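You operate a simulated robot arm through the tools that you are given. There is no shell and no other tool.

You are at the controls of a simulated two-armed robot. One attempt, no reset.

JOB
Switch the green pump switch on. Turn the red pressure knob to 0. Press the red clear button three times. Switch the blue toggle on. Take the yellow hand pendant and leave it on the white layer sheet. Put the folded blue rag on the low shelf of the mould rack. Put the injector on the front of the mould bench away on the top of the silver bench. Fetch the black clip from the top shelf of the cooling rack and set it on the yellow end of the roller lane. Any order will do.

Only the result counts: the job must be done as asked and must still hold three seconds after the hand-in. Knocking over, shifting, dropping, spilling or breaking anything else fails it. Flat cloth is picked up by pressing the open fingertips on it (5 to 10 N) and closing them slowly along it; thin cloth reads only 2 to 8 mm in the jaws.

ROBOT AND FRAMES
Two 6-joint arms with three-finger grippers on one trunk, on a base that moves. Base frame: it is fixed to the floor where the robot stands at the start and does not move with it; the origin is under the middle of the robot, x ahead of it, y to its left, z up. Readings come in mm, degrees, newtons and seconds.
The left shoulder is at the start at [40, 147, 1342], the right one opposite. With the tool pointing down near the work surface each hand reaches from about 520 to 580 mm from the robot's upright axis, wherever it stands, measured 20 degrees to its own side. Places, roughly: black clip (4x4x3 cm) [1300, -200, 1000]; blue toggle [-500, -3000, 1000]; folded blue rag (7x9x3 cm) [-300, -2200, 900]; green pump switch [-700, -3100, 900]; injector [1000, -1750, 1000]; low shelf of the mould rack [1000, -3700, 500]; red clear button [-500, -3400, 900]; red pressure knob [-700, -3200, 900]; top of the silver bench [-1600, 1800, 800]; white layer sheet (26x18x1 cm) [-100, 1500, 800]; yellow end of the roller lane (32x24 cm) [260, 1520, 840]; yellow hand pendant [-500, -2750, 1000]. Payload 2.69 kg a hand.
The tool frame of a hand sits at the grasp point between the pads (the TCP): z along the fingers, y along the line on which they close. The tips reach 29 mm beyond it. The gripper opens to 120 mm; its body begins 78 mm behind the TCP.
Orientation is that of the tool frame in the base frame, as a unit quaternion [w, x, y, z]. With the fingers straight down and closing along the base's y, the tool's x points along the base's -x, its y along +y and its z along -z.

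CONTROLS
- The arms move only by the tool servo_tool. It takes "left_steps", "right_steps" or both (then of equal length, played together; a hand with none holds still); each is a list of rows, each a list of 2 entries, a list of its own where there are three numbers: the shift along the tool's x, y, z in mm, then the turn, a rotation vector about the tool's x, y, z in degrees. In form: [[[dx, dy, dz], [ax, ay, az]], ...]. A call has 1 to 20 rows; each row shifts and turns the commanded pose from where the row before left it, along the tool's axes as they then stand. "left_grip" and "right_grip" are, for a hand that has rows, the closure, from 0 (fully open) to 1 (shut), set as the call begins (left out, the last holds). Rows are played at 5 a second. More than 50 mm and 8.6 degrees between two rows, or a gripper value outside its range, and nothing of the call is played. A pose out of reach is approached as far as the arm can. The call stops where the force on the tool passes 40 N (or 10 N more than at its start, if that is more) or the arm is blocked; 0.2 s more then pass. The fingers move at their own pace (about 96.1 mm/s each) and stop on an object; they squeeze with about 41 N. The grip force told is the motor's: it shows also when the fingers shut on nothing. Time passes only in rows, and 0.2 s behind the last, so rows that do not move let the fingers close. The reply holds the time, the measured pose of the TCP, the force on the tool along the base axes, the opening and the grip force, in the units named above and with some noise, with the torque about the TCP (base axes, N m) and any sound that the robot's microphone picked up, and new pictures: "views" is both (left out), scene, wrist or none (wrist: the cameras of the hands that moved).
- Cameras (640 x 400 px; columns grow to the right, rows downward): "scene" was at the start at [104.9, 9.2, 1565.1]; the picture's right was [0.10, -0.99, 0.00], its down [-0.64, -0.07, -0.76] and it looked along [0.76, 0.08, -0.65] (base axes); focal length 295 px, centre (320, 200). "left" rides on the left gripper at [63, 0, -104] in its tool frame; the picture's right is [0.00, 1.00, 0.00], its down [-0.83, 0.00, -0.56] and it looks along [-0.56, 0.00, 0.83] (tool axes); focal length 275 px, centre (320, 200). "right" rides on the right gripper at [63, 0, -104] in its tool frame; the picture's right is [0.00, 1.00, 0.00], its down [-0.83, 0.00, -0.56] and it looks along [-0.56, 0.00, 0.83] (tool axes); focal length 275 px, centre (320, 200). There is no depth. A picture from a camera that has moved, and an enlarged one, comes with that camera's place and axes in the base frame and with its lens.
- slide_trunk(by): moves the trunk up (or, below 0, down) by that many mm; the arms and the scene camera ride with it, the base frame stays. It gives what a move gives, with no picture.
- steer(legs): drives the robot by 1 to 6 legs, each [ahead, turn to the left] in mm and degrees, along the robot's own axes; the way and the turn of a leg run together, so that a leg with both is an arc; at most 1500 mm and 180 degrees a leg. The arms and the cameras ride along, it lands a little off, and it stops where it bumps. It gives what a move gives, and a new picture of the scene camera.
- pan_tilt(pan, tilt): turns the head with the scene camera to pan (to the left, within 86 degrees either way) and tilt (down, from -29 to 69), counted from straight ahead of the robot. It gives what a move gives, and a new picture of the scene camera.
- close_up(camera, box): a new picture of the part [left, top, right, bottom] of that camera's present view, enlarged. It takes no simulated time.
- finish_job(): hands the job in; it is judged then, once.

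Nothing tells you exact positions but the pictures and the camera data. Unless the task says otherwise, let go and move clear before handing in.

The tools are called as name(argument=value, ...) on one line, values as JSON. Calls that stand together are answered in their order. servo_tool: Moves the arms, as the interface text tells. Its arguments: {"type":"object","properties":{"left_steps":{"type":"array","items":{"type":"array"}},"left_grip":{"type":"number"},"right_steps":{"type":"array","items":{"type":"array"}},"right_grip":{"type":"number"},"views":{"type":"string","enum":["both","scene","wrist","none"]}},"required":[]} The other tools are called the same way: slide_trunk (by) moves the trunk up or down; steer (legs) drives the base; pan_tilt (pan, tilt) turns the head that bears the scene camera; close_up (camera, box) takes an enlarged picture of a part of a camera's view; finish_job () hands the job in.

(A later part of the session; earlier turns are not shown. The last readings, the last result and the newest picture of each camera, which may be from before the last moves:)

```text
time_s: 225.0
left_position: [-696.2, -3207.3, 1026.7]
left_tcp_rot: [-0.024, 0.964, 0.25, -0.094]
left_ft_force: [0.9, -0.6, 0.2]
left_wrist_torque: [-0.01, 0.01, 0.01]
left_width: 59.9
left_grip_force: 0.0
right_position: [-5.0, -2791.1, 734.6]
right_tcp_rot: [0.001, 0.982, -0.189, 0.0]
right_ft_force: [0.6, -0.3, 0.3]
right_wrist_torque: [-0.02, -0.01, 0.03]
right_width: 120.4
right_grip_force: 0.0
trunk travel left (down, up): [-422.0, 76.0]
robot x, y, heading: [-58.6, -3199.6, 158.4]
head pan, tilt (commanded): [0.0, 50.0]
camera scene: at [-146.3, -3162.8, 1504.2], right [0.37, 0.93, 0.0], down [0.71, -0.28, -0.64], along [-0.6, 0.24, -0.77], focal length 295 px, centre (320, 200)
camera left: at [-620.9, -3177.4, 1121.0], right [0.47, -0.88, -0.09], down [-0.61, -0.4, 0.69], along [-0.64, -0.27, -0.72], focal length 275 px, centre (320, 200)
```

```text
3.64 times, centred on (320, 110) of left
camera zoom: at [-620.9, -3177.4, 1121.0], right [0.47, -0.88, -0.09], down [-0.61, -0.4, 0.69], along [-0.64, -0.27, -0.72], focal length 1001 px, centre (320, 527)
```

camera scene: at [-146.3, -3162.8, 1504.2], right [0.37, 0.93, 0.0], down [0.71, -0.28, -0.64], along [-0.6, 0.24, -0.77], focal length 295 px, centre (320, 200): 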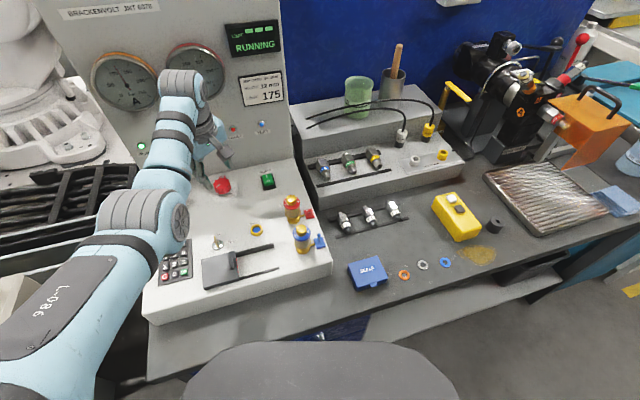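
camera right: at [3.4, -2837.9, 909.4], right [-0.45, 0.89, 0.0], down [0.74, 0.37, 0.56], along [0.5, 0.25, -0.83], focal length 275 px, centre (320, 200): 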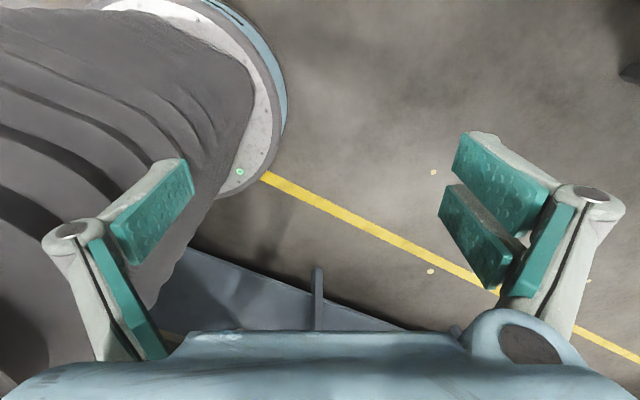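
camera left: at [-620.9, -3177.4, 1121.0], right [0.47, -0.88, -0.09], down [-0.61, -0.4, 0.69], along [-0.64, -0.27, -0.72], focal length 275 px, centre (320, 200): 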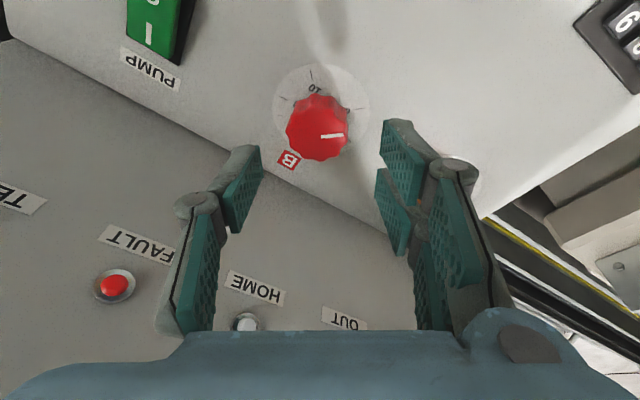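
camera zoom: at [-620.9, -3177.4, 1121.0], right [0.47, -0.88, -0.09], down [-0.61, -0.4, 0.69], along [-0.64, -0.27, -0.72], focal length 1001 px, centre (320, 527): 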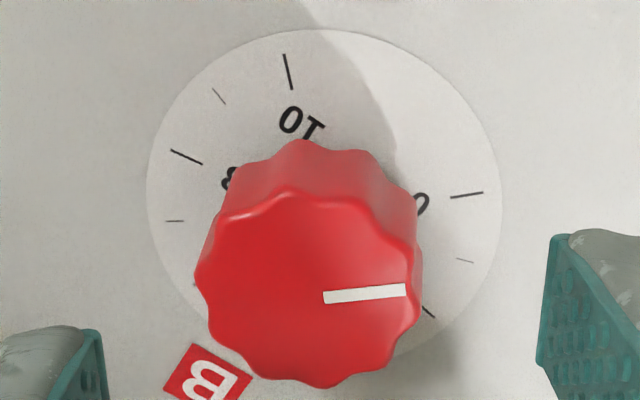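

Precise measurement: the 0 tick is at azimuth −49°, the pointer at −52°, i.e. about 3° short. I go back down, regrip, and nudge 3°.

servo_tool(left_steps=[[[0, 0, 20], [0, 0, 0]], [[0, 0, 20], [0, 0, 0]], [[0, 0, 18], [0, 0, 0]], [[0, 0, 0], [0, 0, 0]]], views="none")

servo_tool(left_steps=[[[0, 0, 0], [0, 0, 0]], [[0, 0, 0], [0, 0, 0]], [[0, 0, 0], [0, 0, 0]], [[0, 0, 0], [0, 0, -1.7]], [[0, 0, 0], [0, 0, -1.8]], [[0, 0, 0], [0, 0, 0]]], left_grip=1, views="wrist")

servo_tool(left_steps=[[[0, 0, 0], [0, 0, 0]], [[0, 0, 0], [0, 0, 0]], [[0, 0, -20], [0, 0, 0]], [[0, 0, -20], [0, 0, 0]], [[0, 0, -18], [0, 0, 0]], [[0, 0, 0], [0, 0, 0]]], left_grip=0.5, views="wrist")

close_up(camera="left", box=[265, 55, 375, 165])

close_up(camera="left", box=[310, 95, 374, 145])

```text
time_s: 226.0
left_position: [-707.0, -3206.8, 971.3]
left_tcp_rot: [-0.024, 0.964, 0.249, -0.093]
left_ft_force: [-0.2, 0.6, -0.8]
left_wrist_torque: [0.0, -0.01, -0.03]
left_width: 59.9
left_grip_force: 0.1
right_position: [-5.0, -2792.7, 735.2]
right_tcp_rot: [0.001, 0.982, -0.189, -0.001]
right_ft_force: [-0.1, -0.4, -0.5]
right_wrist_torque: [0.04, 0.0, 0.0]
right_width: 119.8
right_grip_force: 0.1
trunk travel left (down, up): [-422.0, 76.0]
robot x, y, heading: [-56.9, -3200.6, 158.1]
head pan, tilt (commanded): [0.0, 50.0]
```

```text
time_s: 227.4
left_position: [-706.9, -3205.9, 971.1]
left_tcp_rot: [-0.026, 0.955, 0.28, -0.092]
left_ft_force: [-4.3, 7.0, 4.6]
left_wrist_torque: [-0.71, 0.34, -0.52]
left_width: 39.6
left_grip_force: 45.3
right_position: [-4.2, -2789.8, 734.8]
right_tcp_rot: [0.002, 0.982, -0.188, 0.0]
right_ft_force: [0.2, -1.0, 0.0]
right_wrist_torque: [0.01, -0.03, -0.01]
right_width: 120.1
right_grip_force: 0.1
trunk travel left (down, up): [-422.0, 76.0]
robot x, y, heading: [-57.5, -3202.2, 158.7]
head pan, tilt (commanded): [0.0, 50.0]
camera left: at [-634.1, -3172.3, 1064.3], right [0.52, -0.85, -0.1], down [-0.58, -0.44, 0.68], along [-0.62, -0.3, -0.72], focal length 275 px, centre (320, 200)
```

left: 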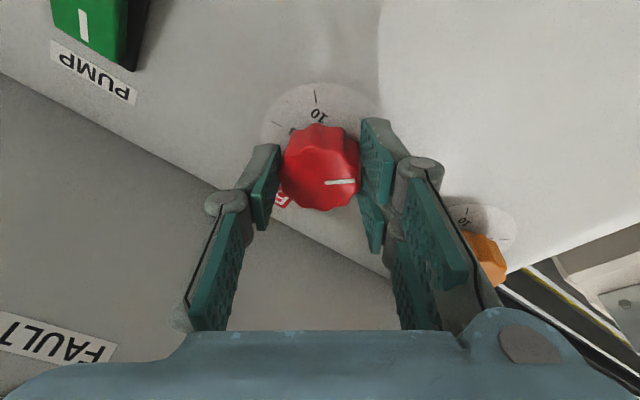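

```text
time_s: 228.8
left_position: [-695.1, -3207.8, 1027.9]
left_tcp_rot: [-0.026, 0.956, 0.278, -0.092]
left_ft_force: [-0.1, 0.0, -0.2]
left_wrist_torque: [0.0, 0.02, 0.0]
left_width: 60.2
left_grip_force: 0.1
right_position: [-4.7, -2791.3, 735.4]
right_tcp_rot: [0.001, 0.982, -0.189, 0.0]
right_ft_force: [0.5, -0.2, -0.6]
right_wrist_torque: [-0.02, -0.02, 0.01]
right_width: 119.7
right_grip_force: 0.1
trunk travel left (down, up): [-422.0, 76.0]
robot x, y, heading: [-54.3, -3201.3, 158.2]
head pan, tilt (commanded): [0.0, 50.0]
camera left: at [-623.0, -3174.5, 1121.0], right [0.52, -0.85, -0.1], down [-0.58, -0.44, 0.68], along [-0.62, -0.3, -0.73], focal length 275 px, centre (320, 200)
```

left: 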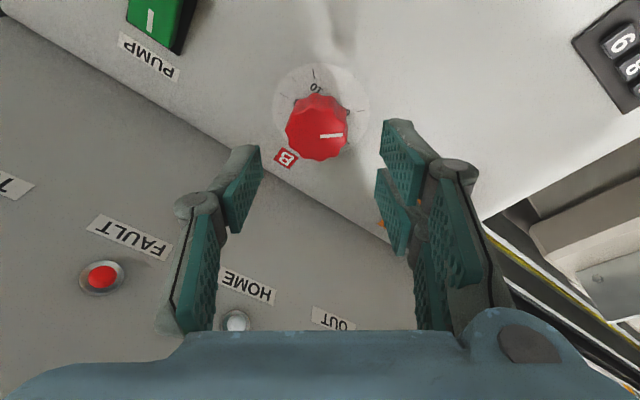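

```text
3.64 times, centred on (320, 110) of left
camera zoom: at [-623.0, -3174.5, 1121.0], right [0.52, -0.85, -0.1], down [-0.58, -0.44, 0.68], along [-0.62, -0.3, -0.73], focal length 1001 px, centre (320, 527)
```

zoom: 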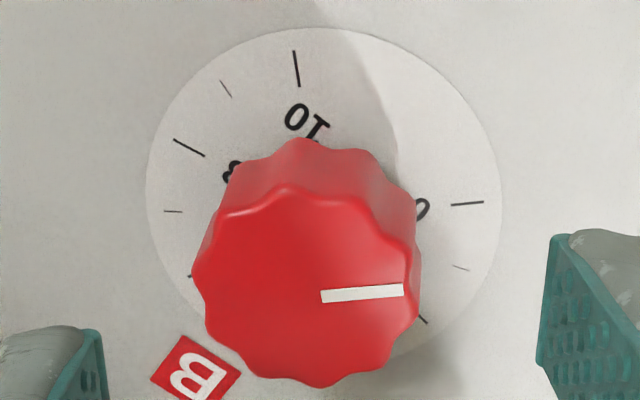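

```text
8.00 times, centred on (342, 120) of left
camera zoom: at [-623.0, -3174.5, 1121.0], right [0.52, -0.85, -0.1], down [-0.58, -0.44, 0.68], along [-0.62, -0.3, -0.73], focal length 2202 px, centre (144, 840)
```

zoom: 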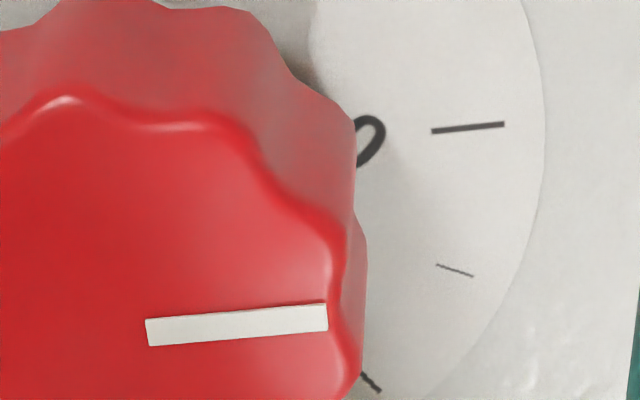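

The tick and pointer are now parallel and a stop torque was felt: the knob is at 0. All panel work is done; I back away from the bench and check the panel once more.

slide_trunk(by=60)

steer(legs=[[-380, 0]])

close_up(camera="scene", box=[140, 60, 340, 210])

```text
time_s: 229.8
left_position: [-695.8, -3208.7, 1087.6]
left_tcp_rot: [-0.026, 0.956, 0.279, -0.092]
left_ft_force: [0.0, 0.0, 0.2]
left_wrist_torque: [-0.02, -0.02, 0.01]
left_width: 60.0
left_grip_force: 0.1
right_position: [-4.4, -2792.3, 795.6]
right_tcp_rot: [0.001, 0.982, -0.188, 0.0]
right_ft_force: [0.1, -0.2, -0.2]
right_wrist_torque: [0.04, 0.0, -0.02]
right_width: 119.9
right_grip_force: 0.0
trunk travel left (down, up): [-482.0, 16.0]
robot x, y, heading: [-56.8, -3198.4, 158.5]
head pan, tilt (commanded): [0.0, 50.0]
```

```text
time_s: 232.2
left_position: [-345.0, -3347.8, 1086.5]
left_tcp_rot: [-0.024, 0.955, 0.279, -0.092]
left_ft_force: [-0.9, 0.3, -0.6]
left_wrist_torque: [-0.02, -0.02, -0.03]
left_width: 60.1
left_grip_force: 0.1
right_position: [345.4, -2930.9, 795.5]
right_tcp_rot: [0.001, 0.982, -0.188, 0.001]
right_ft_force: [-0.2, 0.5, -0.1]
right_wrist_torque: [-0.03, -0.05, 0.0]
right_width: 119.7
right_grip_force: 0.2
trunk travel left (down, up): [-482.0, 16.0]
robot x, y, heading: [296.9, -3343.5, 158.5]
head pan, tilt (commanded): [0.0, 50.0]
camera scene: at [202.8, -3302.1, 1564.0], right [0.37, 0.93, 0.0], down [0.71, -0.28, -0.64], along [-0.6, 0.24, -0.77], focal length 295 px, centre (320, 200)
```

scene: 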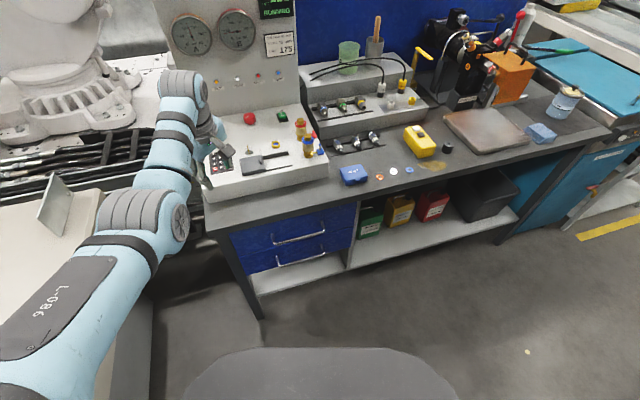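

```text
2.67 times, centred on (240, 135) of scene
camera zoom: at [202.8, -3302.1, 1564.0], right [0.37, 0.93, 0.0], down [0.71, -0.28, -0.64], along [-0.6, 0.24, -0.77], focal length 787 px, centre (533, 373)
```

zoom: 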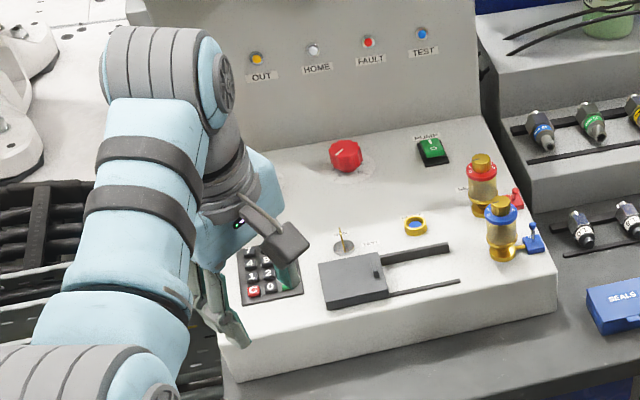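

Panel state looks right. I straighten and tuck the left arm, then look closely at the pendant and rag from here.

servo_tool(left_steps=[[[0, 0, 0], [-2.67, 4.8, 0]], [[0, 0, 0], [-2.67, 4.8, 0]], [[0, 0, 0], [0, 0, 7.7]], [[0, 0, 0], [0, 0, 7.7]], [[0, 0, 0], [0, 0, 7.7]], [[0, 0, 0], [0, 0, 7.7]], [[0, 0, 0], [0, 0, 7.7]], [[0, 0, 0], [0, 0, 7.7]], [[0, 0, 0], [0, 0, 7.7]], [[0, 0, 0], [0, 0, 0]]], left_grip=0, views="none")

close_up(camera="scene", box=[390, 115, 460, 165])

close_up(camera="scene", box=[500, 80, 600, 150])

close_up(camera="scene", box=[150, 0, 310, 100])

```text
time_s: 234.4
left_position: [-325.4, -3354.6, 1088.1]
left_tcp_rot: [-0.005, 0.983, -0.186, -0.002]
left_ft_force: [-0.1, 0.2, -0.3]
left_wrist_torque: [0.02, -0.01, -0.02]
left_width: 119.9
left_grip_force: 0.0
left hand out of reach, approached as far as the arm can: row 2
right_position: [347.3, -2932.0, 795.2]
right_tcp_rot: [0.001, 0.982, -0.188, 0.0]
right_ft_force: [-0.4, -0.6, 1.1]
right_wrist_torque: [0.02, 0.02, -0.01]
right_width: 119.7
right_grip_force: 0.0
trunk travel left (down, up): [-482.0, 16.0]
robot x, y, heading: [296.9, -3337.6, 158.1]
head pan, tilt (commanded): [0.0, 50.0]
```

```text
8.00 times, centred on (425, 140) of scene
camera zoom: at [206.1, -3303.3, 1564.3], right [0.37, 0.93, 0.0], down [0.71, -0.28, -0.64], along [-0.6, 0.24, -0.77], focal length 2361 px, centre (-520, 680)
```

zoom: 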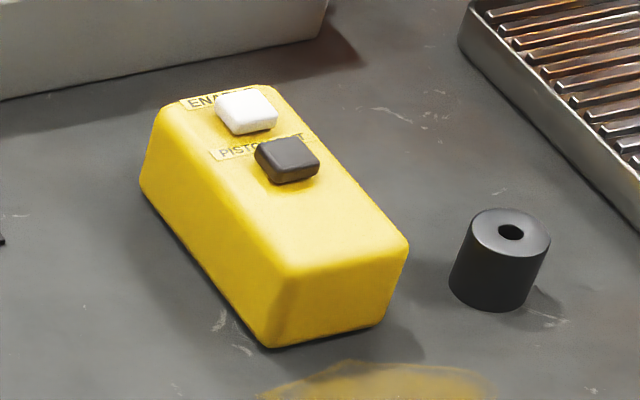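

```text
5.71 times, centred on (550, 115) of scene
camera zoom: at [206.1, -3303.3, 1564.3], right [0.37, 0.93, 0.0], down [0.71, -0.28, -0.64], along [-0.6, 0.24, -0.77], focal length 1686 px, centre (-994, 686)
```

zoom: 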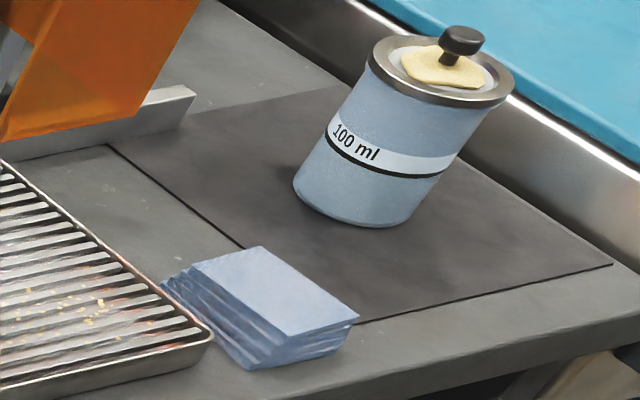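

```text
4.00 times, centred on (230, 50) of scene
camera zoom: at [206.1, -3303.3, 1564.3], right [0.37, 0.93, 0.0], down [0.71, -0.28, -0.64], along [-0.6, 0.24, -0.77], focal length 1180 px, centre (680, 800)
```

zoom: 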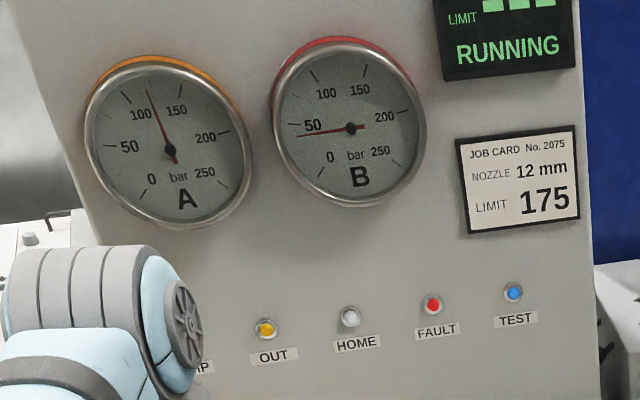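

Gauge B has fallen to about 40 bar, consistent with the knob at 0. The rag is a neat folded stack and the pendant a plain box with buttons on top — both can be gripped from the sides. I tuck the left arm.

servo_tool(left_steps=[[[20, 0, 20], [0, 0, 0]], [[25, 0, 18], [0, 0, 0]], [[20, 0, 28], [0, 0, 0]], [[20, 0, 28], [0, 0, 0]], [[20, 0, 26], [0, 0, 0]], [[25, 0, 25], [0, 0, 0]], [[25, 0, 25], [0, 0, 0]], [[25, 0, 25], [0, 0, 0]], [[30, 0, 20], [0, 0, 0]], [[30, 0, 20], [0, 0, 0]], [[30, 0, 20], [0, 0, 0]], [[25, 0, 12], [0, 0, 0]], [[20, 0, 8], [0, 0, 0]]], views="none")

pan_tilt(pan=-60, tilt=30)

```text
time_s: 237.2
left_position: [-30.6, -3465.3, 812.5]
left_tcp_rot: [-0.005, 0.983, -0.186, -0.003]
left_ft_force: [0.9, 0.9, -0.7]
left_wrist_torque: [-0.03, 0.06, 0.01]
left_width: 119.9
left_grip_force: 0.1
right_position: [348.1, -2932.0, 795.9]
right_tcp_rot: [0.001, 0.982, -0.188, -0.001]
right_ft_force: [-0.2, 0.6, 0.4]
right_wrist_torque: [0.02, 0.01, 0.0]
right_width: 120.0
right_grip_force: 0.0
trunk travel left (down, up): [-482.0, 16.0]
robot x, y, heading: [299.0, -3342.2, 158.6]
head pan, tilt (commanded): [0.0, 50.0]
```

```text
time_s: 238.5
left_position: [-31.5, -3465.2, 810.5]
left_tcp_rot: [-0.004, 0.983, -0.186, -0.001]
left_ft_force: [0.1, -0.1, -0.5]
left_wrist_torque: [0.01, -0.02, 0.0]
left_width: 119.9
left_grip_force: 0.0
right_position: [347.4, -2931.7, 795.3]
right_tcp_rot: [0.001, 0.982, -0.188, 0.0]
right_ft_force: [-1.3, 0.5, 1.1]
right_wrist_torque: [-0.03, -0.05, 0.02]
right_width: 120.0
right_grip_force: 0.0
trunk travel left (down, up): [-482.0, 16.0]
robot x, y, heading: [297.6, -3339.1, 158.5]
head pan, tilt (commanded): [-60.0, 30.0]
camera scene: at [264.5, -3242.3, 1593.8], right [0.99, 0.15, 0.0], down [0.07, -0.49, -0.87], along [-0.13, 0.86, -0.5], focal length 295 px, centre (320, 200)
```

scene: 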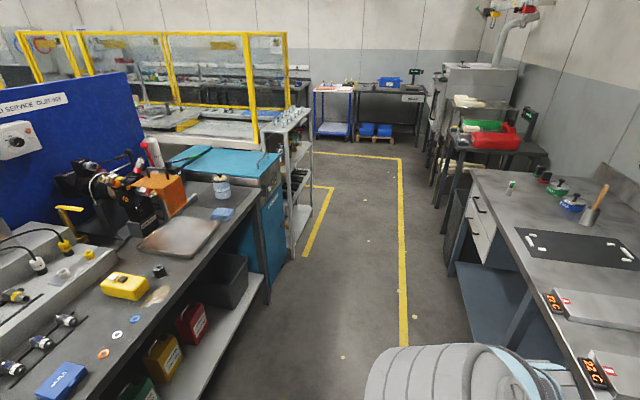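

I drive north along the aisle to y≈-2420 and face the bench, between rag and pendant.

steer(legs=[[0, -68.5], [920, 0], [0, 90]])

pan_tilt(pan=0, tilt=45)

```text
time_s: 250.1
left_position: [40.8, -2651.3, 812.2]
left_tcp_rot: [-0.004, 1.0, 0.0, -0.003]
left_ft_force: [-0.9, 0.3, 0.5]
left_wrist_torque: [-0.01, -0.01, 0.01]
left_width: 119.9
left_grip_force: 0.2
right_position: [198.0, -2015.2, 795.2]
right_tcp_rot: [0.001, 1.0, -0.003, 0.0]
right_ft_force: [0.3, -0.4, 0.4]
right_wrist_torque: [-0.02, -0.02, 0.03]
right_width: 120.2
right_grip_force: 0.1
trunk travel left (down, up): [-482.0, 16.0]
robot x, y, heading: [297.0, -2417.0, 179.8]
head pan, tilt (commanded): [-60.0, 30.0]
camera scene: at [233.7, -2335.5, 1593.8], right [0.87, 0.5, 0.0], down [0.25, -0.43, -0.87], along [-0.43, 0.75, -0.5], focal length 295 px, centre (320, 200)
```

scene: 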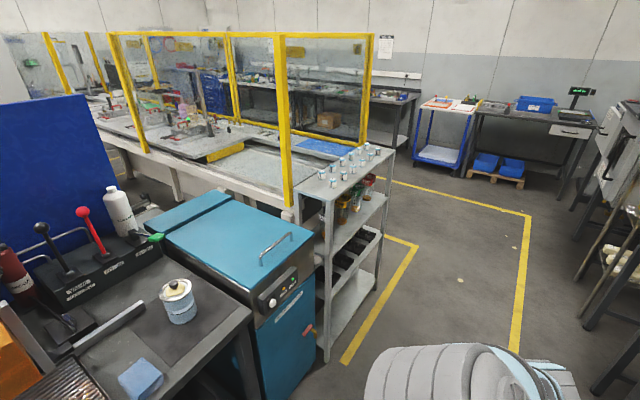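

```text
time_s: 251.4
left_position: [39.3, -2650.3, 811.7]
left_tcp_rot: [-0.004, 1.0, 0.0, -0.003]
left_ft_force: [0.3, -0.6, -0.6]
left_wrist_torque: [-0.01, -0.02, 0.02]
left_width: 120.2
left_grip_force: 0.0
right_position: [196.8, -2014.9, 795.4]
right_tcp_rot: [0.0, 1.0, -0.003, 0.0]
right_ft_force: [0.2, 0.4, -0.2]
right_wrist_torque: [-0.01, 0.02, 0.0]
right_width: 120.0
right_grip_force: 0.0
trunk travel left (down, up): [-482.0, 16.0]
robot x, y, heading: [300.9, -2414.5, 179.8]
head pan, tilt (commanded): [0.0, 45.0]
camera scene: at [197.3, -2413.7, 1571.2], right [0.0, 1.0, 0.0], down [0.71, 0.0, -0.71], along [-0.71, 0.0, -0.71], focal length 295 px, centre (320, 200)
```

scene: 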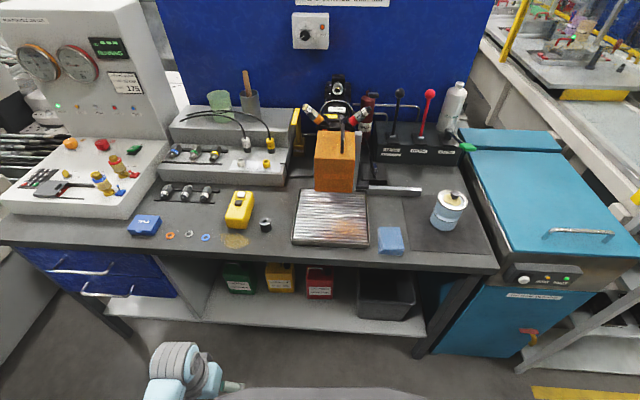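

Both targets are in view: rag ≈(-310,-2214), pendant ≈(-408,-2650). I bring the right arm from the side to the front, then raise both arms.

servo_tool(right_steps=[[[-15, 13, 0], [0, 0, 0]], [[-15, 13, 0], [0, 0, 0]], [[-15, 13, 0], [0, 0, 0]], [[-15, 13, 0], [0, 0, 0]], [[-15, 13, 0], [0, 0, 0]], [[-15, 13, 0], [0, 0, 0]], [[-15, 13, 0], [0, 0, 0]], [[-15, 13, 0], [0, 0, 0]], [[-15, 13, 0], [0, 0, 0]], [[-15, 13, 0], [0, 0, 0]], [[-15, 13, 0], [0, 0, 0]], [[-12, 9, 0], [0, 0, 0]]], views="none")

servo_tool(left_steps=[[[-25, 0, -10], [0, 0, 0]], [[-25, 0, -12], [0, 0, 0]], [[-30, 0, -20], [0, 0, 0]], [[-30, 0, -20], [0, 0, 0]], [[-30, 0, -20], [0, 0, 0]], [[-25, 0, -25], [0, 0, 0]], [[-25, 0, -25], [0, 0, 0]], [[-25, 0, -25], [0, 0, 0]], [[-20, 0, -28], [0, 0, 0]], [[-20, 0, -28], [0, 0, 0]], [[-20, 0, -28], [0, 0, 0]], [[-4, 2, -32], [0, 0, 0]], [[-4, 2, -32], [0, 0, 0]]], right_steps=[[[-25, 0, -16], [0, 0, 0]], [[-25, 0, -16], [0, 0, 0]], [[-30, 0, -20], [0, 0, 0]], [[-30, 0, -20], [0, 0, 0]], [[-30, 0, -20], [0, 0, 0]], [[-25, 0, -25], [0, 0, 0]], [[-25, 0, -25], [0, 0, 0]], [[-25, 0, -25], [0, 0, 0]], [[-20, 0, -28], [0, 0, 0]], [[-20, 0, -28], [0, 0, 0]], [[-20, 0, -28], [0, 0, 0]], [[-4, -2, -32], [0, 0, 0]], [[-4, -2, -32], [0, 0, 0]]], views="scene")

```text
time_s: 254.0
left_position: [38.5, -2651.5, 811.1]
left_tcp_rot: [-0.005, 1.0, -0.001, -0.002]
left_ft_force: [0.1, 0.4, 0.4]
left_wrist_torque: [0.0, 0.0, 0.04]
left_width: 119.9
left_grip_force: 0.0
right_position: [19.7, -2168.8, 795.0]
right_tcp_rot: [0.002, 1.0, -0.002, 0.0]
right_ft_force: [0.1, 0.2, 0.1]
right_wrist_torque: [0.01, -0.02, -0.01]
right_width: 119.8
right_grip_force: 0.0
trunk travel left (down, up): [-482.0, 16.0]
robot x, y, heading: [296.4, -2414.1, 179.8]
head pan, tilt (commanded): [0.0, 45.0]
```

```text
time_s: 256.8
left_position: [-247.3, -2657.9, 1117.1]
left_tcp_rot: [-0.004, 1.0, -0.001, -0.003]
left_ft_force: [-0.8, 1.1, 0.0]
left_wrist_torque: [0.01, 0.01, 0.02]
left_width: 120.2
left_grip_force: 0.0
left hand out of reach, approached as far as the arm can: row 13
right_position: [-262.7, -2162.2, 1109.2]
right_tcp_rot: [0.002, 1.0, -0.002, 0.0]
right_ft_force: [0.1, 0.0, 0.1]
right_wrist_torque: [0.02, 0.02, 0.01]
right_width: 120.1
right_grip_force: 0.1
trunk travel left (down, up): [-482.0, 16.0]
robot x, y, heading: [297.8, -2415.8, 179.8]
head pan, tilt (commanded): [0.0, 45.0]
camera scene: at [198.2, -2414.0, 1571.3], right [0.0, 1.0, 0.0], down [0.71, 0.0, -0.71], along [-0.71, 0.0, -0.71], focal length 295 px, centre (320, 200)
```

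scene: 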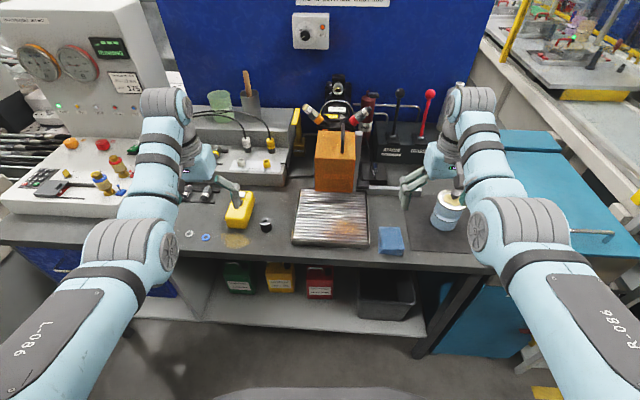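

close_up(camera="right", box=[0, 0, 640, 400])

close_up(camera="left", box=[0, 0, 640, 400])

```text
1.00 times, centred on (320, 200) of right (not enlarged: the box is as wide or as high as the picture)
camera zoom: at [-199.9, -2162.5, 1214.7], right [0.0, -1.0, 0.0], down [-0.83, 0.0, 0.56], along [-0.56, 0.0, -0.83], focal length 275 px, centre (320, 200)
```

zoom: 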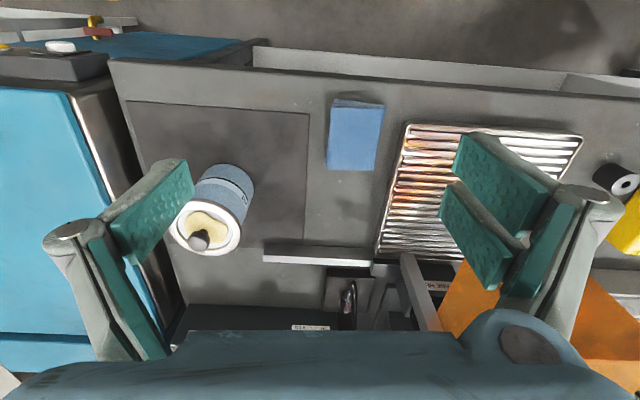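

```text
1.00 times, centred on (320, 200) of left (not enlarged: the box is as wide or as high as the picture)
camera zoom: at [-183.6, -2660.5, 1221.9], right [0.0, -1.0, -0.01], down [-0.83, 0.0, 0.56], along [-0.56, 0.01, -0.83], focal length 275 px, centre (320, 200)
```

zoom: 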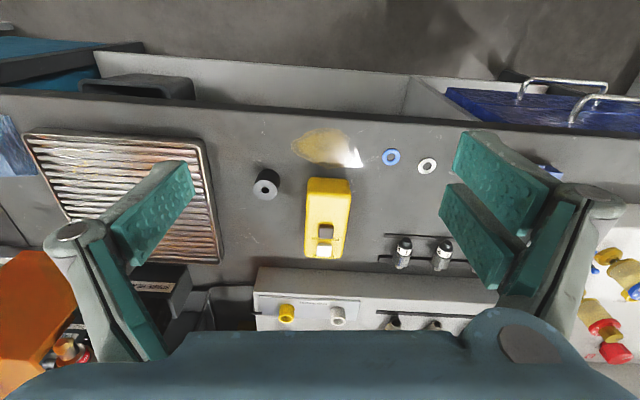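

The two views together put the rag top at (-329,-2204,880), so the bench top is at z≈850. I zoom on the pendant in both cameras to triangulate it.

close_up(camera="scene", box=[205, 180, 285, 240])

close_up(camera="left", box=[270, 160, 390, 270])

close_up(camera="right", box=[290, 70, 450, 200])

close_up(camera="scene", box=[350, 210, 430, 270])

```text
6.67 times, centred on (245, 210) of scene
camera zoom: at [198.2, -2414.0, 1571.3], right [0.0, 1.0, 0.0], down [0.71, 0.0, -0.71], along [-0.71, 0.0, -0.71], focal length 1967 px, centre (820, 133)
```

zoom: 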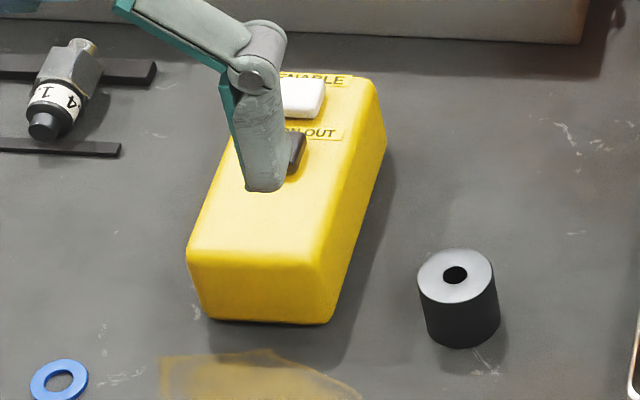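

```text
3.64 times, centred on (330, 215) of left
camera zoom: at [-183.6, -2660.5, 1221.9], right [0.0, -1.0, -0.01], down [-0.83, 0.0, 0.56], along [-0.56, 0.01, -0.83], focal length 1001 px, centre (284, 146)
```

zoom: 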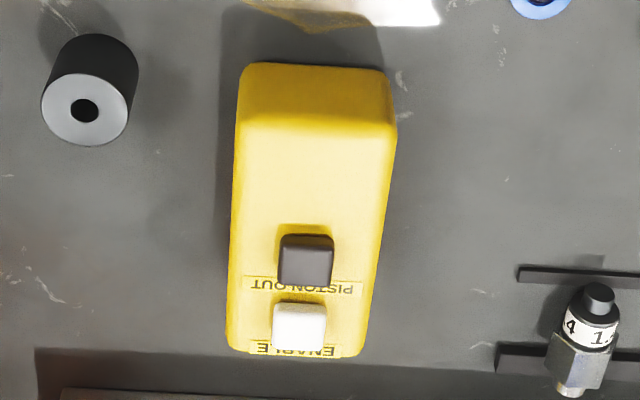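

```text
3.08 times, centred on (370, 135) of right
camera zoom: at [-199.9, -2162.5, 1214.7], right [0.0, -1.0, 0.0], down [-0.83, 0.0, 0.56], along [-0.56, 0.0, -0.83], focal length 847 px, centre (166, 400)
```

zoom: 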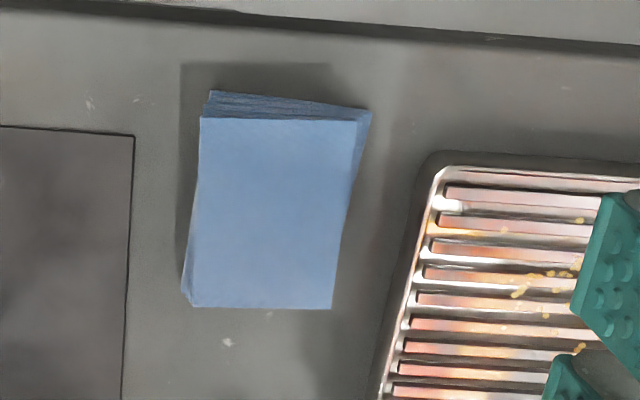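

```text
6.67 times, centred on (390, 240) of scene
camera zoom: at [198.2, -2414.0, 1571.3], right [0.0, 1.0, 0.0], down [0.71, 0.0, -0.71], along [-0.71, 0.0, -0.71], focal length 1967 px, centre (-147, -67)
```

zoom: 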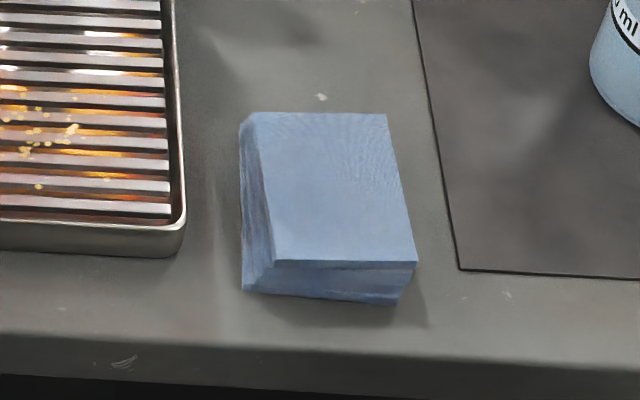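

Triangulated: rag top centre (-330,-2204,890), about 60 mm wide in y; pendant top centre (-457,-2667,895), 61 mm wide, 121 mm long; bench at z≈860. I drive 65 mm closer and lower the trunk for the rag.

steer(legs=[[65, 0]])

slide_trunk(by=-150)

close_up(camera="right", box=[0, 0, 640, 400])

```text
time_s: 258.3
left_position: [-319.0, -2658.0, 1116.6]
left_tcp_rot: [-0.004, 1.0, -0.001, -0.025]
left_ft_force: [-1.4, 0.4, -1.4]
left_wrist_torque: [0.04, -0.09, 0.0]
left_width: 120.0
left_grip_force: 0.0
right_position: [-326.5, -2160.6, 1105.8]
right_tcp_rot: [0.001, 1.0, -0.002, 0.009]
right_ft_force: [-0.7, -0.4, -0.3]
right_wrist_torque: [0.01, -0.12, -0.01]
right_width: 120.1
right_grip_force: 0.2
trunk travel left (down, up): [-482.0, 16.0]
robot x, y, heading: [230.6, -2414.6, 179.8]
head pan, tilt (commanded): [0.0, 45.0]
stopped in leg 1: the robot was blocked; the commanded pose is now the measured one
camera scene: at [118.3, -2413.8, 1570.2], right [0.0, 1.0, 0.0], down [0.71, 0.0, -0.7], along [-0.7, 0.0, -0.71], focal length 295 px, centre (320, 200)
```

scene: 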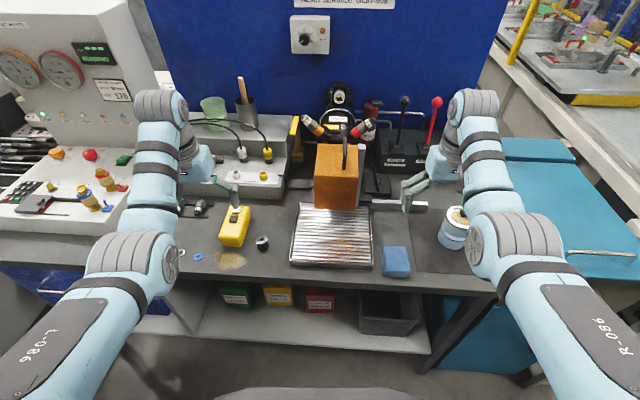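

```text
time_s: 260.1
left_position: [-310.2, -2659.2, 970.1]
left_tcp_rot: [-0.003, 1.0, -0.001, -0.027]
left_ft_force: [-0.1, 0.3, -0.6]
left_wrist_torque: [0.01, 0.01, 0.01]
left_width: 119.8
left_grip_force: 0.1
right_position: [-316.4, -2159.9, 959.5]
right_tcp_rot: [0.001, 1.0, -0.001, 0.005]
right_ft_force: [0.1, 0.2, 0.4]
right_wrist_torque: [-0.01, 0.0, -0.03]
right_width: 120.1
right_grip_force: 0.0
trunk travel left (down, up): [-332.0, 166.0]
robot x, y, heading: [232.6, -2414.5, 180.0]
head pan, tilt (commanded): [0.0, 45.0]
```

```text
1.00 times, centred on (320, 200) of right (not enlarged: the box is as wide or as high as the picture)
camera zoom: at [-254.9, -2161.7, 1064.5], right [0.0, -1.0, 0.0], down [-0.84, 0.0, 0.55], along [-0.55, 0.0, -0.84], focal length 275 px, centre (320, 200)
```

zoom: 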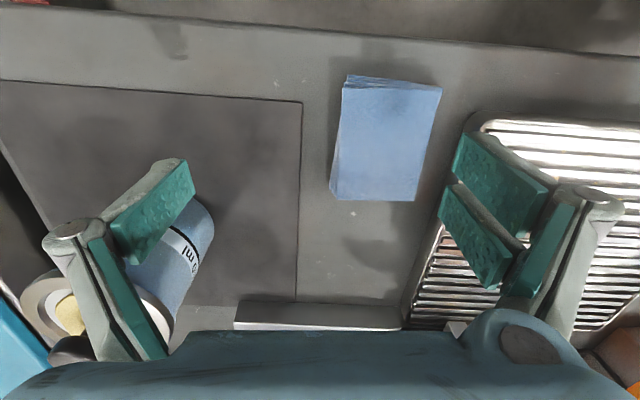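

The base reported being blocked at the end of that leg, though it covered the distance. I look around for what might have been touched before going on.

close_up(camera="left", box=[0, 0, 640, 400])

pan_tilt(pan=0, tilt=60)

pan_tilt(pan=85, tilt=45)

pan_tilt(pan=-85, tilt=45)

```text
1.00 times, centred on (320, 200) of left (not enlarged: the box is as wide or as high as the picture)
camera zoom: at [-241.0, -2660.8, 1071.8], right [-0.01, -1.0, -0.01], down [-0.8, 0.0, 0.6], along [-0.6, 0.01, -0.8], focal length 275 px, centre (320, 200)
```

zoom: 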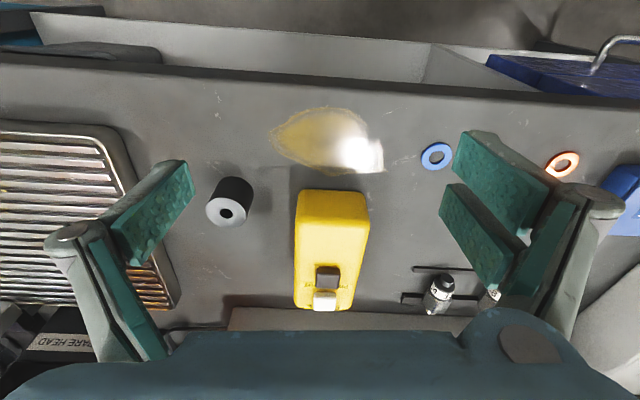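

```text
time_s: 260.9
left_position: [-310.7, -2659.5, 969.0]
left_tcp_rot: [-0.004, 1.0, -0.001, -0.028]
left_ft_force: [0.3, -0.3, -0.4]
left_wrist_torque: [0.01, -0.01, 0.02]
left_width: 119.8
left_grip_force: 0.2
right_position: [-315.6, -2159.9, 958.6]
right_tcp_rot: [0.001, 1.0, -0.001, 0.005]
right_ft_force: [0.5, -1.3, 0.5]
right_wrist_torque: [0.0, -0.01, 0.0]
right_width: 120.3
right_grip_force: 0.0
trunk travel left (down, up): [-332.0, 166.0]
robot x, y, heading: [231.5, -2417.1, 179.8]
head pan, tilt (commanded): [0.0, 60.0]
camera scene: at [145.7, -2413.8, 1400.9], right [0.0, 1.0, 0.0], down [0.87, 0.0, -0.5], along [-0.5, 0.0, -0.87], focal length 295 px, centre (320, 200)
```

scene: 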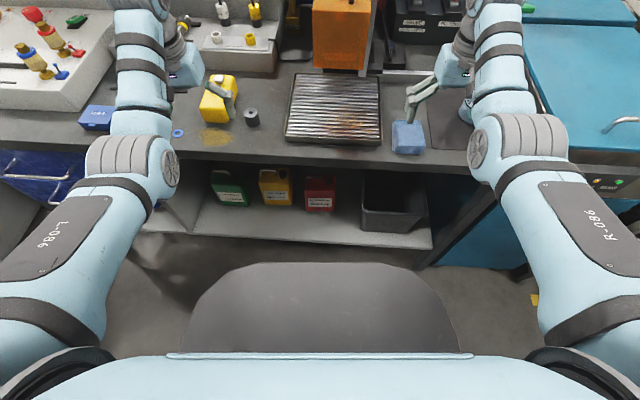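

```text
time_s: 262.4
left_position: [-310.5, -2659.6, 968.9]
left_tcp_rot: [-0.003, 1.0, -0.001, -0.029]
left_ft_force: [0.3, -0.6, -0.6]
left_wrist_torque: [-0.01, 0.02, -0.04]
left_width: 120.0
left_grip_force: 0.1
right_position: [-316.9, -2159.9, 959.4]
right_tcp_rot: [0.0, 1.0, -0.001, 0.005]
right_ft_force: [0.5, 0.4, -0.7]
right_wrist_torque: [0.02, 0.01, 0.0]
right_width: 119.7
right_grip_force: 0.0
trunk travel left (down, up): [-332.0, 166.0]
robot x, y, heading: [229.9, -2414.3, 179.8]
head pan, tilt (commanded): [85.0, 45.0]
camera scene: at [205.0, -2495.0, 1420.4], right [-1.0, 0.09, 0.0], down [0.06, 0.7, -0.71], along [-0.06, -0.7, -0.71], focal length 295 px, centre (320, 200)
```

scene: 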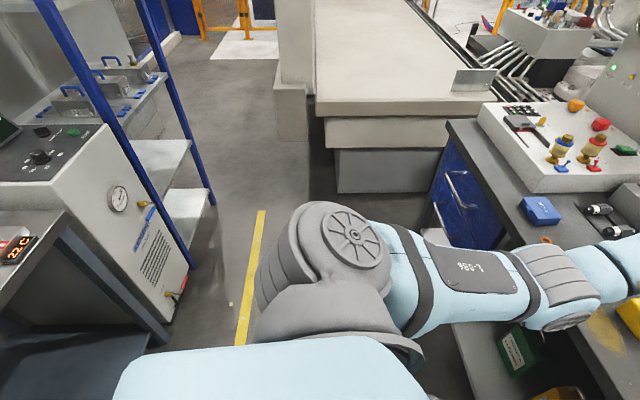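

```text
time_s: 265.0
left_position: [-310.8, -2657.7, 969.8]
left_tcp_rot: [-0.004, 1.0, -0.001, -0.028]
left_ft_force: [0.5, 0.5, -0.8]
left_wrist_torque: [-0.03, 0.0, -0.02]
left_width: 120.0
left_grip_force: 0.0
right_position: [-316.2, -2159.8, 958.6]
right_tcp_rot: [0.001, 1.0, -0.003, 0.006]
right_ft_force: [0.7, 0.7, -0.2]
right_wrist_torque: [0.0, 0.05, 0.03]
right_width: 120.3
right_grip_force: 0.0
trunk travel left (down, up): [-332.0, 166.0]
robot x, y, heading: [228.4, -2413.7, 179.7]
head pan, tilt (commanded): [-85.0, 45.0]
camera scene: at [205.6, -2333.0, 1420.4], right [1.0, 0.08, 0.0], down [0.06, -0.7, -0.71], along [-0.06, 0.7, -0.71], focal length 295 px, centre (320, 200)
```

scene: 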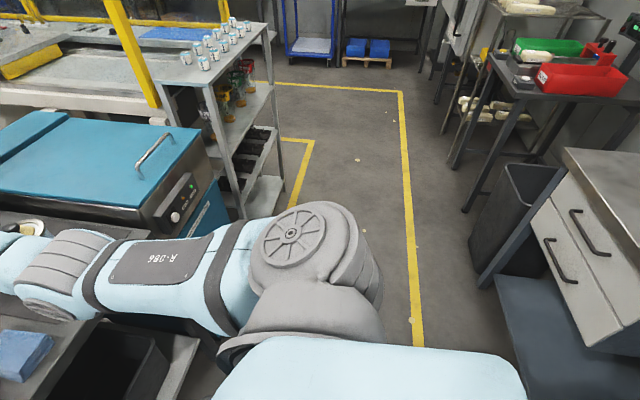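

Nothing appears touched or moved. I continue: centre the right hand over the rag with ~84 mm opening.

servo_tool(right_steps=[[[-4, 15, 0], [0, 0, 0]], [[-4, 15, 0], [0, 0, 0]], [[-3, 15.5, 0], [0, 0, 0]], [[0, 0, 0], [0, 0, 0]]], right_grip=0.3, views="wrist")

close_up(camera="right", box=[160, 60, 480, 260])

```text
time_s: 266.0
left_position: [-310.7, -2659.9, 969.3]
left_tcp_rot: [-0.003, 1.0, -0.002, -0.028]
left_ft_force: [0.2, 0.5, 0.3]
left_wrist_torque: [-0.02, 0.01, 0.01]
left_width: 120.0
left_grip_force: 0.1
right_position: [-327.6, -2206.5, 958.6]
right_tcp_rot: [0.0, 1.0, -0.002, 0.005]
right_ft_force: [-0.1, -0.5, -0.2]
right_wrist_torque: [0.02, -0.04, 0.04]
right_width: 83.8
right_grip_force: 0.1
trunk travel left (down, up): [-332.0, 166.0]
robot x, y, heading: [228.2, -2414.6, 180.0]
head pan, tilt (commanded): [-85.0, 45.0]
camera right: at [-266.0, -2207.1, 1063.7], right [0.0, -1.0, 0.0], down [-0.84, 0.0, 0.55], along [-0.55, 0.0, -0.84], focal length 275 px, centre (320, 200)
```

right: 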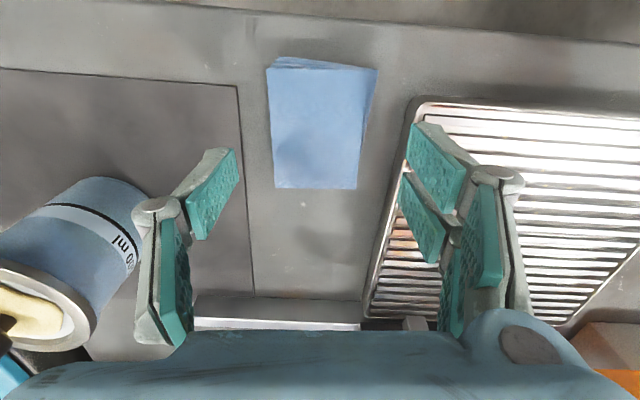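

```text
2.00 times, centred on (320, 160) of right
camera zoom: at [-266.0, -2207.1, 1063.7], right [0.0, -1.0, 0.0], down [-0.84, 0.0, 0.55], along [-0.55, 0.0, -0.84], focal length 551 px, centre (320, 280)
```

zoom: 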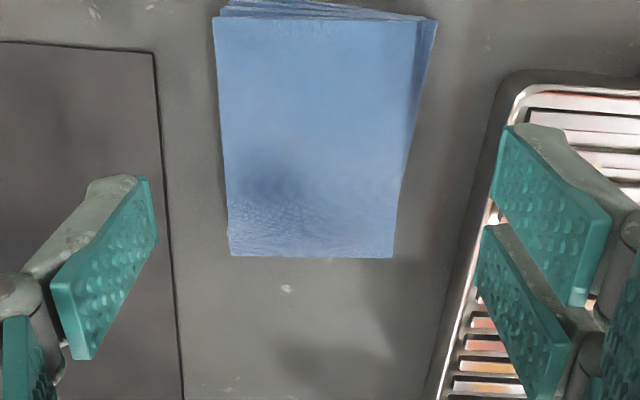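

servo_tool(right_steps=[[[-2, -1.5, 12], [0, 0, 0]], [[0, 0, 14], [0, 0, 0]], [[0, 0, 14], [0, 0, 0]], [[0, 0, 10], [0, 0, 0]], [[0, 0, 0], [0, 0, 0]]], right_grip=0.35, views="wrist")

close_up(camera="right", box=[160, 20, 480, 260])

```text
time_s: 267.2
left_position: [-310.5, -2658.8, 969.4]
left_tcp_rot: [-0.003, 1.0, 0.0, -0.028]
left_ft_force: [-0.7, 0.8, 0.5]
left_wrist_torque: [-0.01, 0.0, 0.0]
left_width: 119.9
left_grip_force: 0.1
right_position: [-328.0, -2205.2, 909.0]
right_tcp_rot: [0.002, 1.0, -0.002, 0.005]
right_ft_force: [0.1, -0.5, -0.7]
right_wrist_torque: [0.02, 0.03, -0.01]
right_width: 77.9
right_grip_force: 0.1
trunk travel left (down, up): [-332.0, 166.0]
robot x, y, heading: [229.8, -2415.6, 179.8]
head pan, tilt (commanded): [-85.0, 45.0]
camera right: at [-267.5, -2206.1, 1014.2], right [0.0, -1.0, 0.0], down [-0.84, 0.0, 0.55], along [-0.55, 0.0, -0.84], focal length 275 px, centre (320, 200)
```

right: 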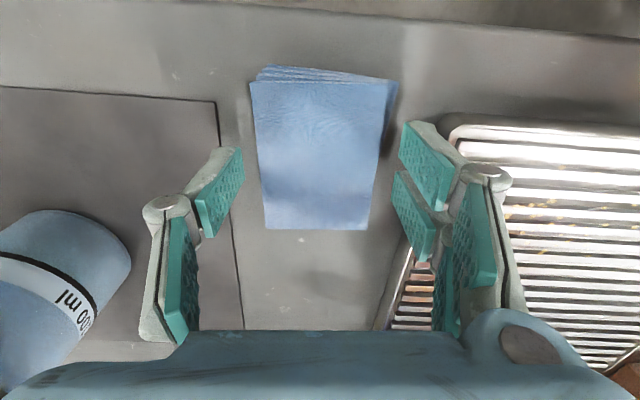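

```text
1.67 times, centred on (320, 140) of right
camera zoom: at [-267.5, -2206.1, 1014.2], right [0.0, -1.0, 0.0], down [-0.84, 0.0, 0.55], along [-0.55, 0.0, -0.84], focal length 459 px, centre (320, 300)
```

zoom: 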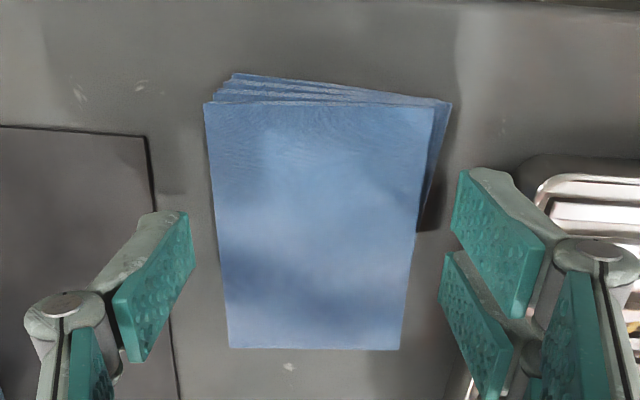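

servo_tool(right_steps=[[[0, 0, 6], [0, 0, 0]], [[0, 0, 6], [0, 0, 0]], [[0, 0, 0], [0, 0, 0]]], views="none")

servo_tool(right_steps=[[[0, 0, 4], [0, 0, 0]], [[0, 0, 0], [0, 0, 0]]], views="none")

servo_tool(right_steps=[[[0, 0, 3], [0, 0, 0]], [[0, 0, 0], [0, 0, 0]]], views="wrist")

```text
time_s: 268.0
left_position: [-310.5, -2658.4, 970.3]
left_tcp_rot: [-0.002, 1.0, -0.001, -0.028]
left_ft_force: [-0.3, -0.4, 0.2]
left_wrist_torque: [0.03, -0.01, 0.0]
left_width: 120.3
left_grip_force: 0.1
right_position: [-329.3, -2204.2, 896.7]
right_tcp_rot: [0.001, 1.0, -0.003, 0.004]
right_ft_force: [0.4, 1.0, 0.2]
right_wrist_torque: [-0.02, 0.03, -0.01]
right_width: 77.8
right_grip_force: 0.0
trunk travel left (down, up): [-332.0, 166.0]
robot x, y, heading: [232.4, -2415.5, 180.0]
head pan, tilt (commanded): [-85.0, 45.0]
```

```text
time_s: 268.6
left_position: [-310.8, -2659.0, 969.8]
left_tcp_rot: [-0.004, 1.0, -0.001, -0.028]
left_ft_force: [0.4, 0.3, 0.0]
left_wrist_torque: [0.03, 0.0, 0.01]
left_width: 120.0
left_grip_force: 0.0
right_position: [-328.9, -2204.6, 892.2]
right_tcp_rot: [0.001, 1.0, -0.002, 0.005]
right_ft_force: [-0.1, -1.0, -0.5]
right_wrist_torque: [-0.03, 0.01, 0.01]
right_width: 77.8
right_grip_force: 0.0
trunk travel left (down, up): [-332.0, 166.0]
robot x, y, heading: [232.8, -2413.6, 180.0]
head pan, tilt (commanded): [-85.0, 45.0]
```

```text
time_s: 269.2
left_position: [-312.0, -2659.2, 969.2]
left_tcp_rot: [-0.004, 1.0, -0.002, -0.028]
left_ft_force: [0.2, 0.5, 0.3]
left_wrist_torque: [0.0, -0.03, 0.01]
left_width: 120.2
left_grip_force: 0.1
right_position: [-328.4, -2205.2, 890.4]
right_tcp_rot: [0.001, 1.0, -0.003, 0.005]
right_ft_force: [0.1, 0.0, -0.2]
right_wrist_torque: [0.04, -0.01, 0.02]
right_width: 78.3
right_grip_force: 0.0
trunk travel left (down, up): [-332.0, 166.0]
robot x, y, heading: [230.9, -2414.5, 179.9]
head pan, tilt (commanded): [-85.0, 45.0]
camera right: at [-267.9, -2205.7, 995.3], right [0.0, -1.0, 0.0], down [-0.84, 0.0, 0.55], along [-0.55, 0.0, -0.84], focal length 275 px, centre (320, 200)
```

right: 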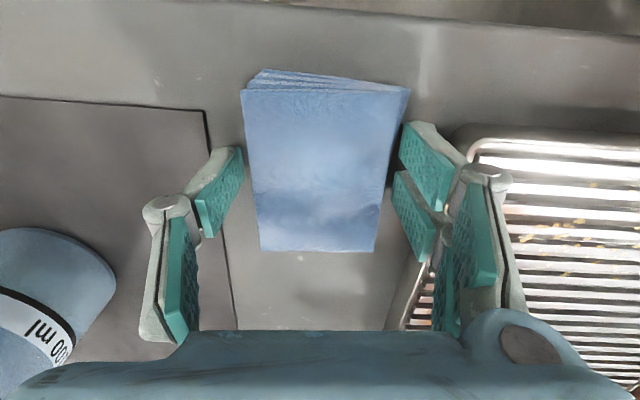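

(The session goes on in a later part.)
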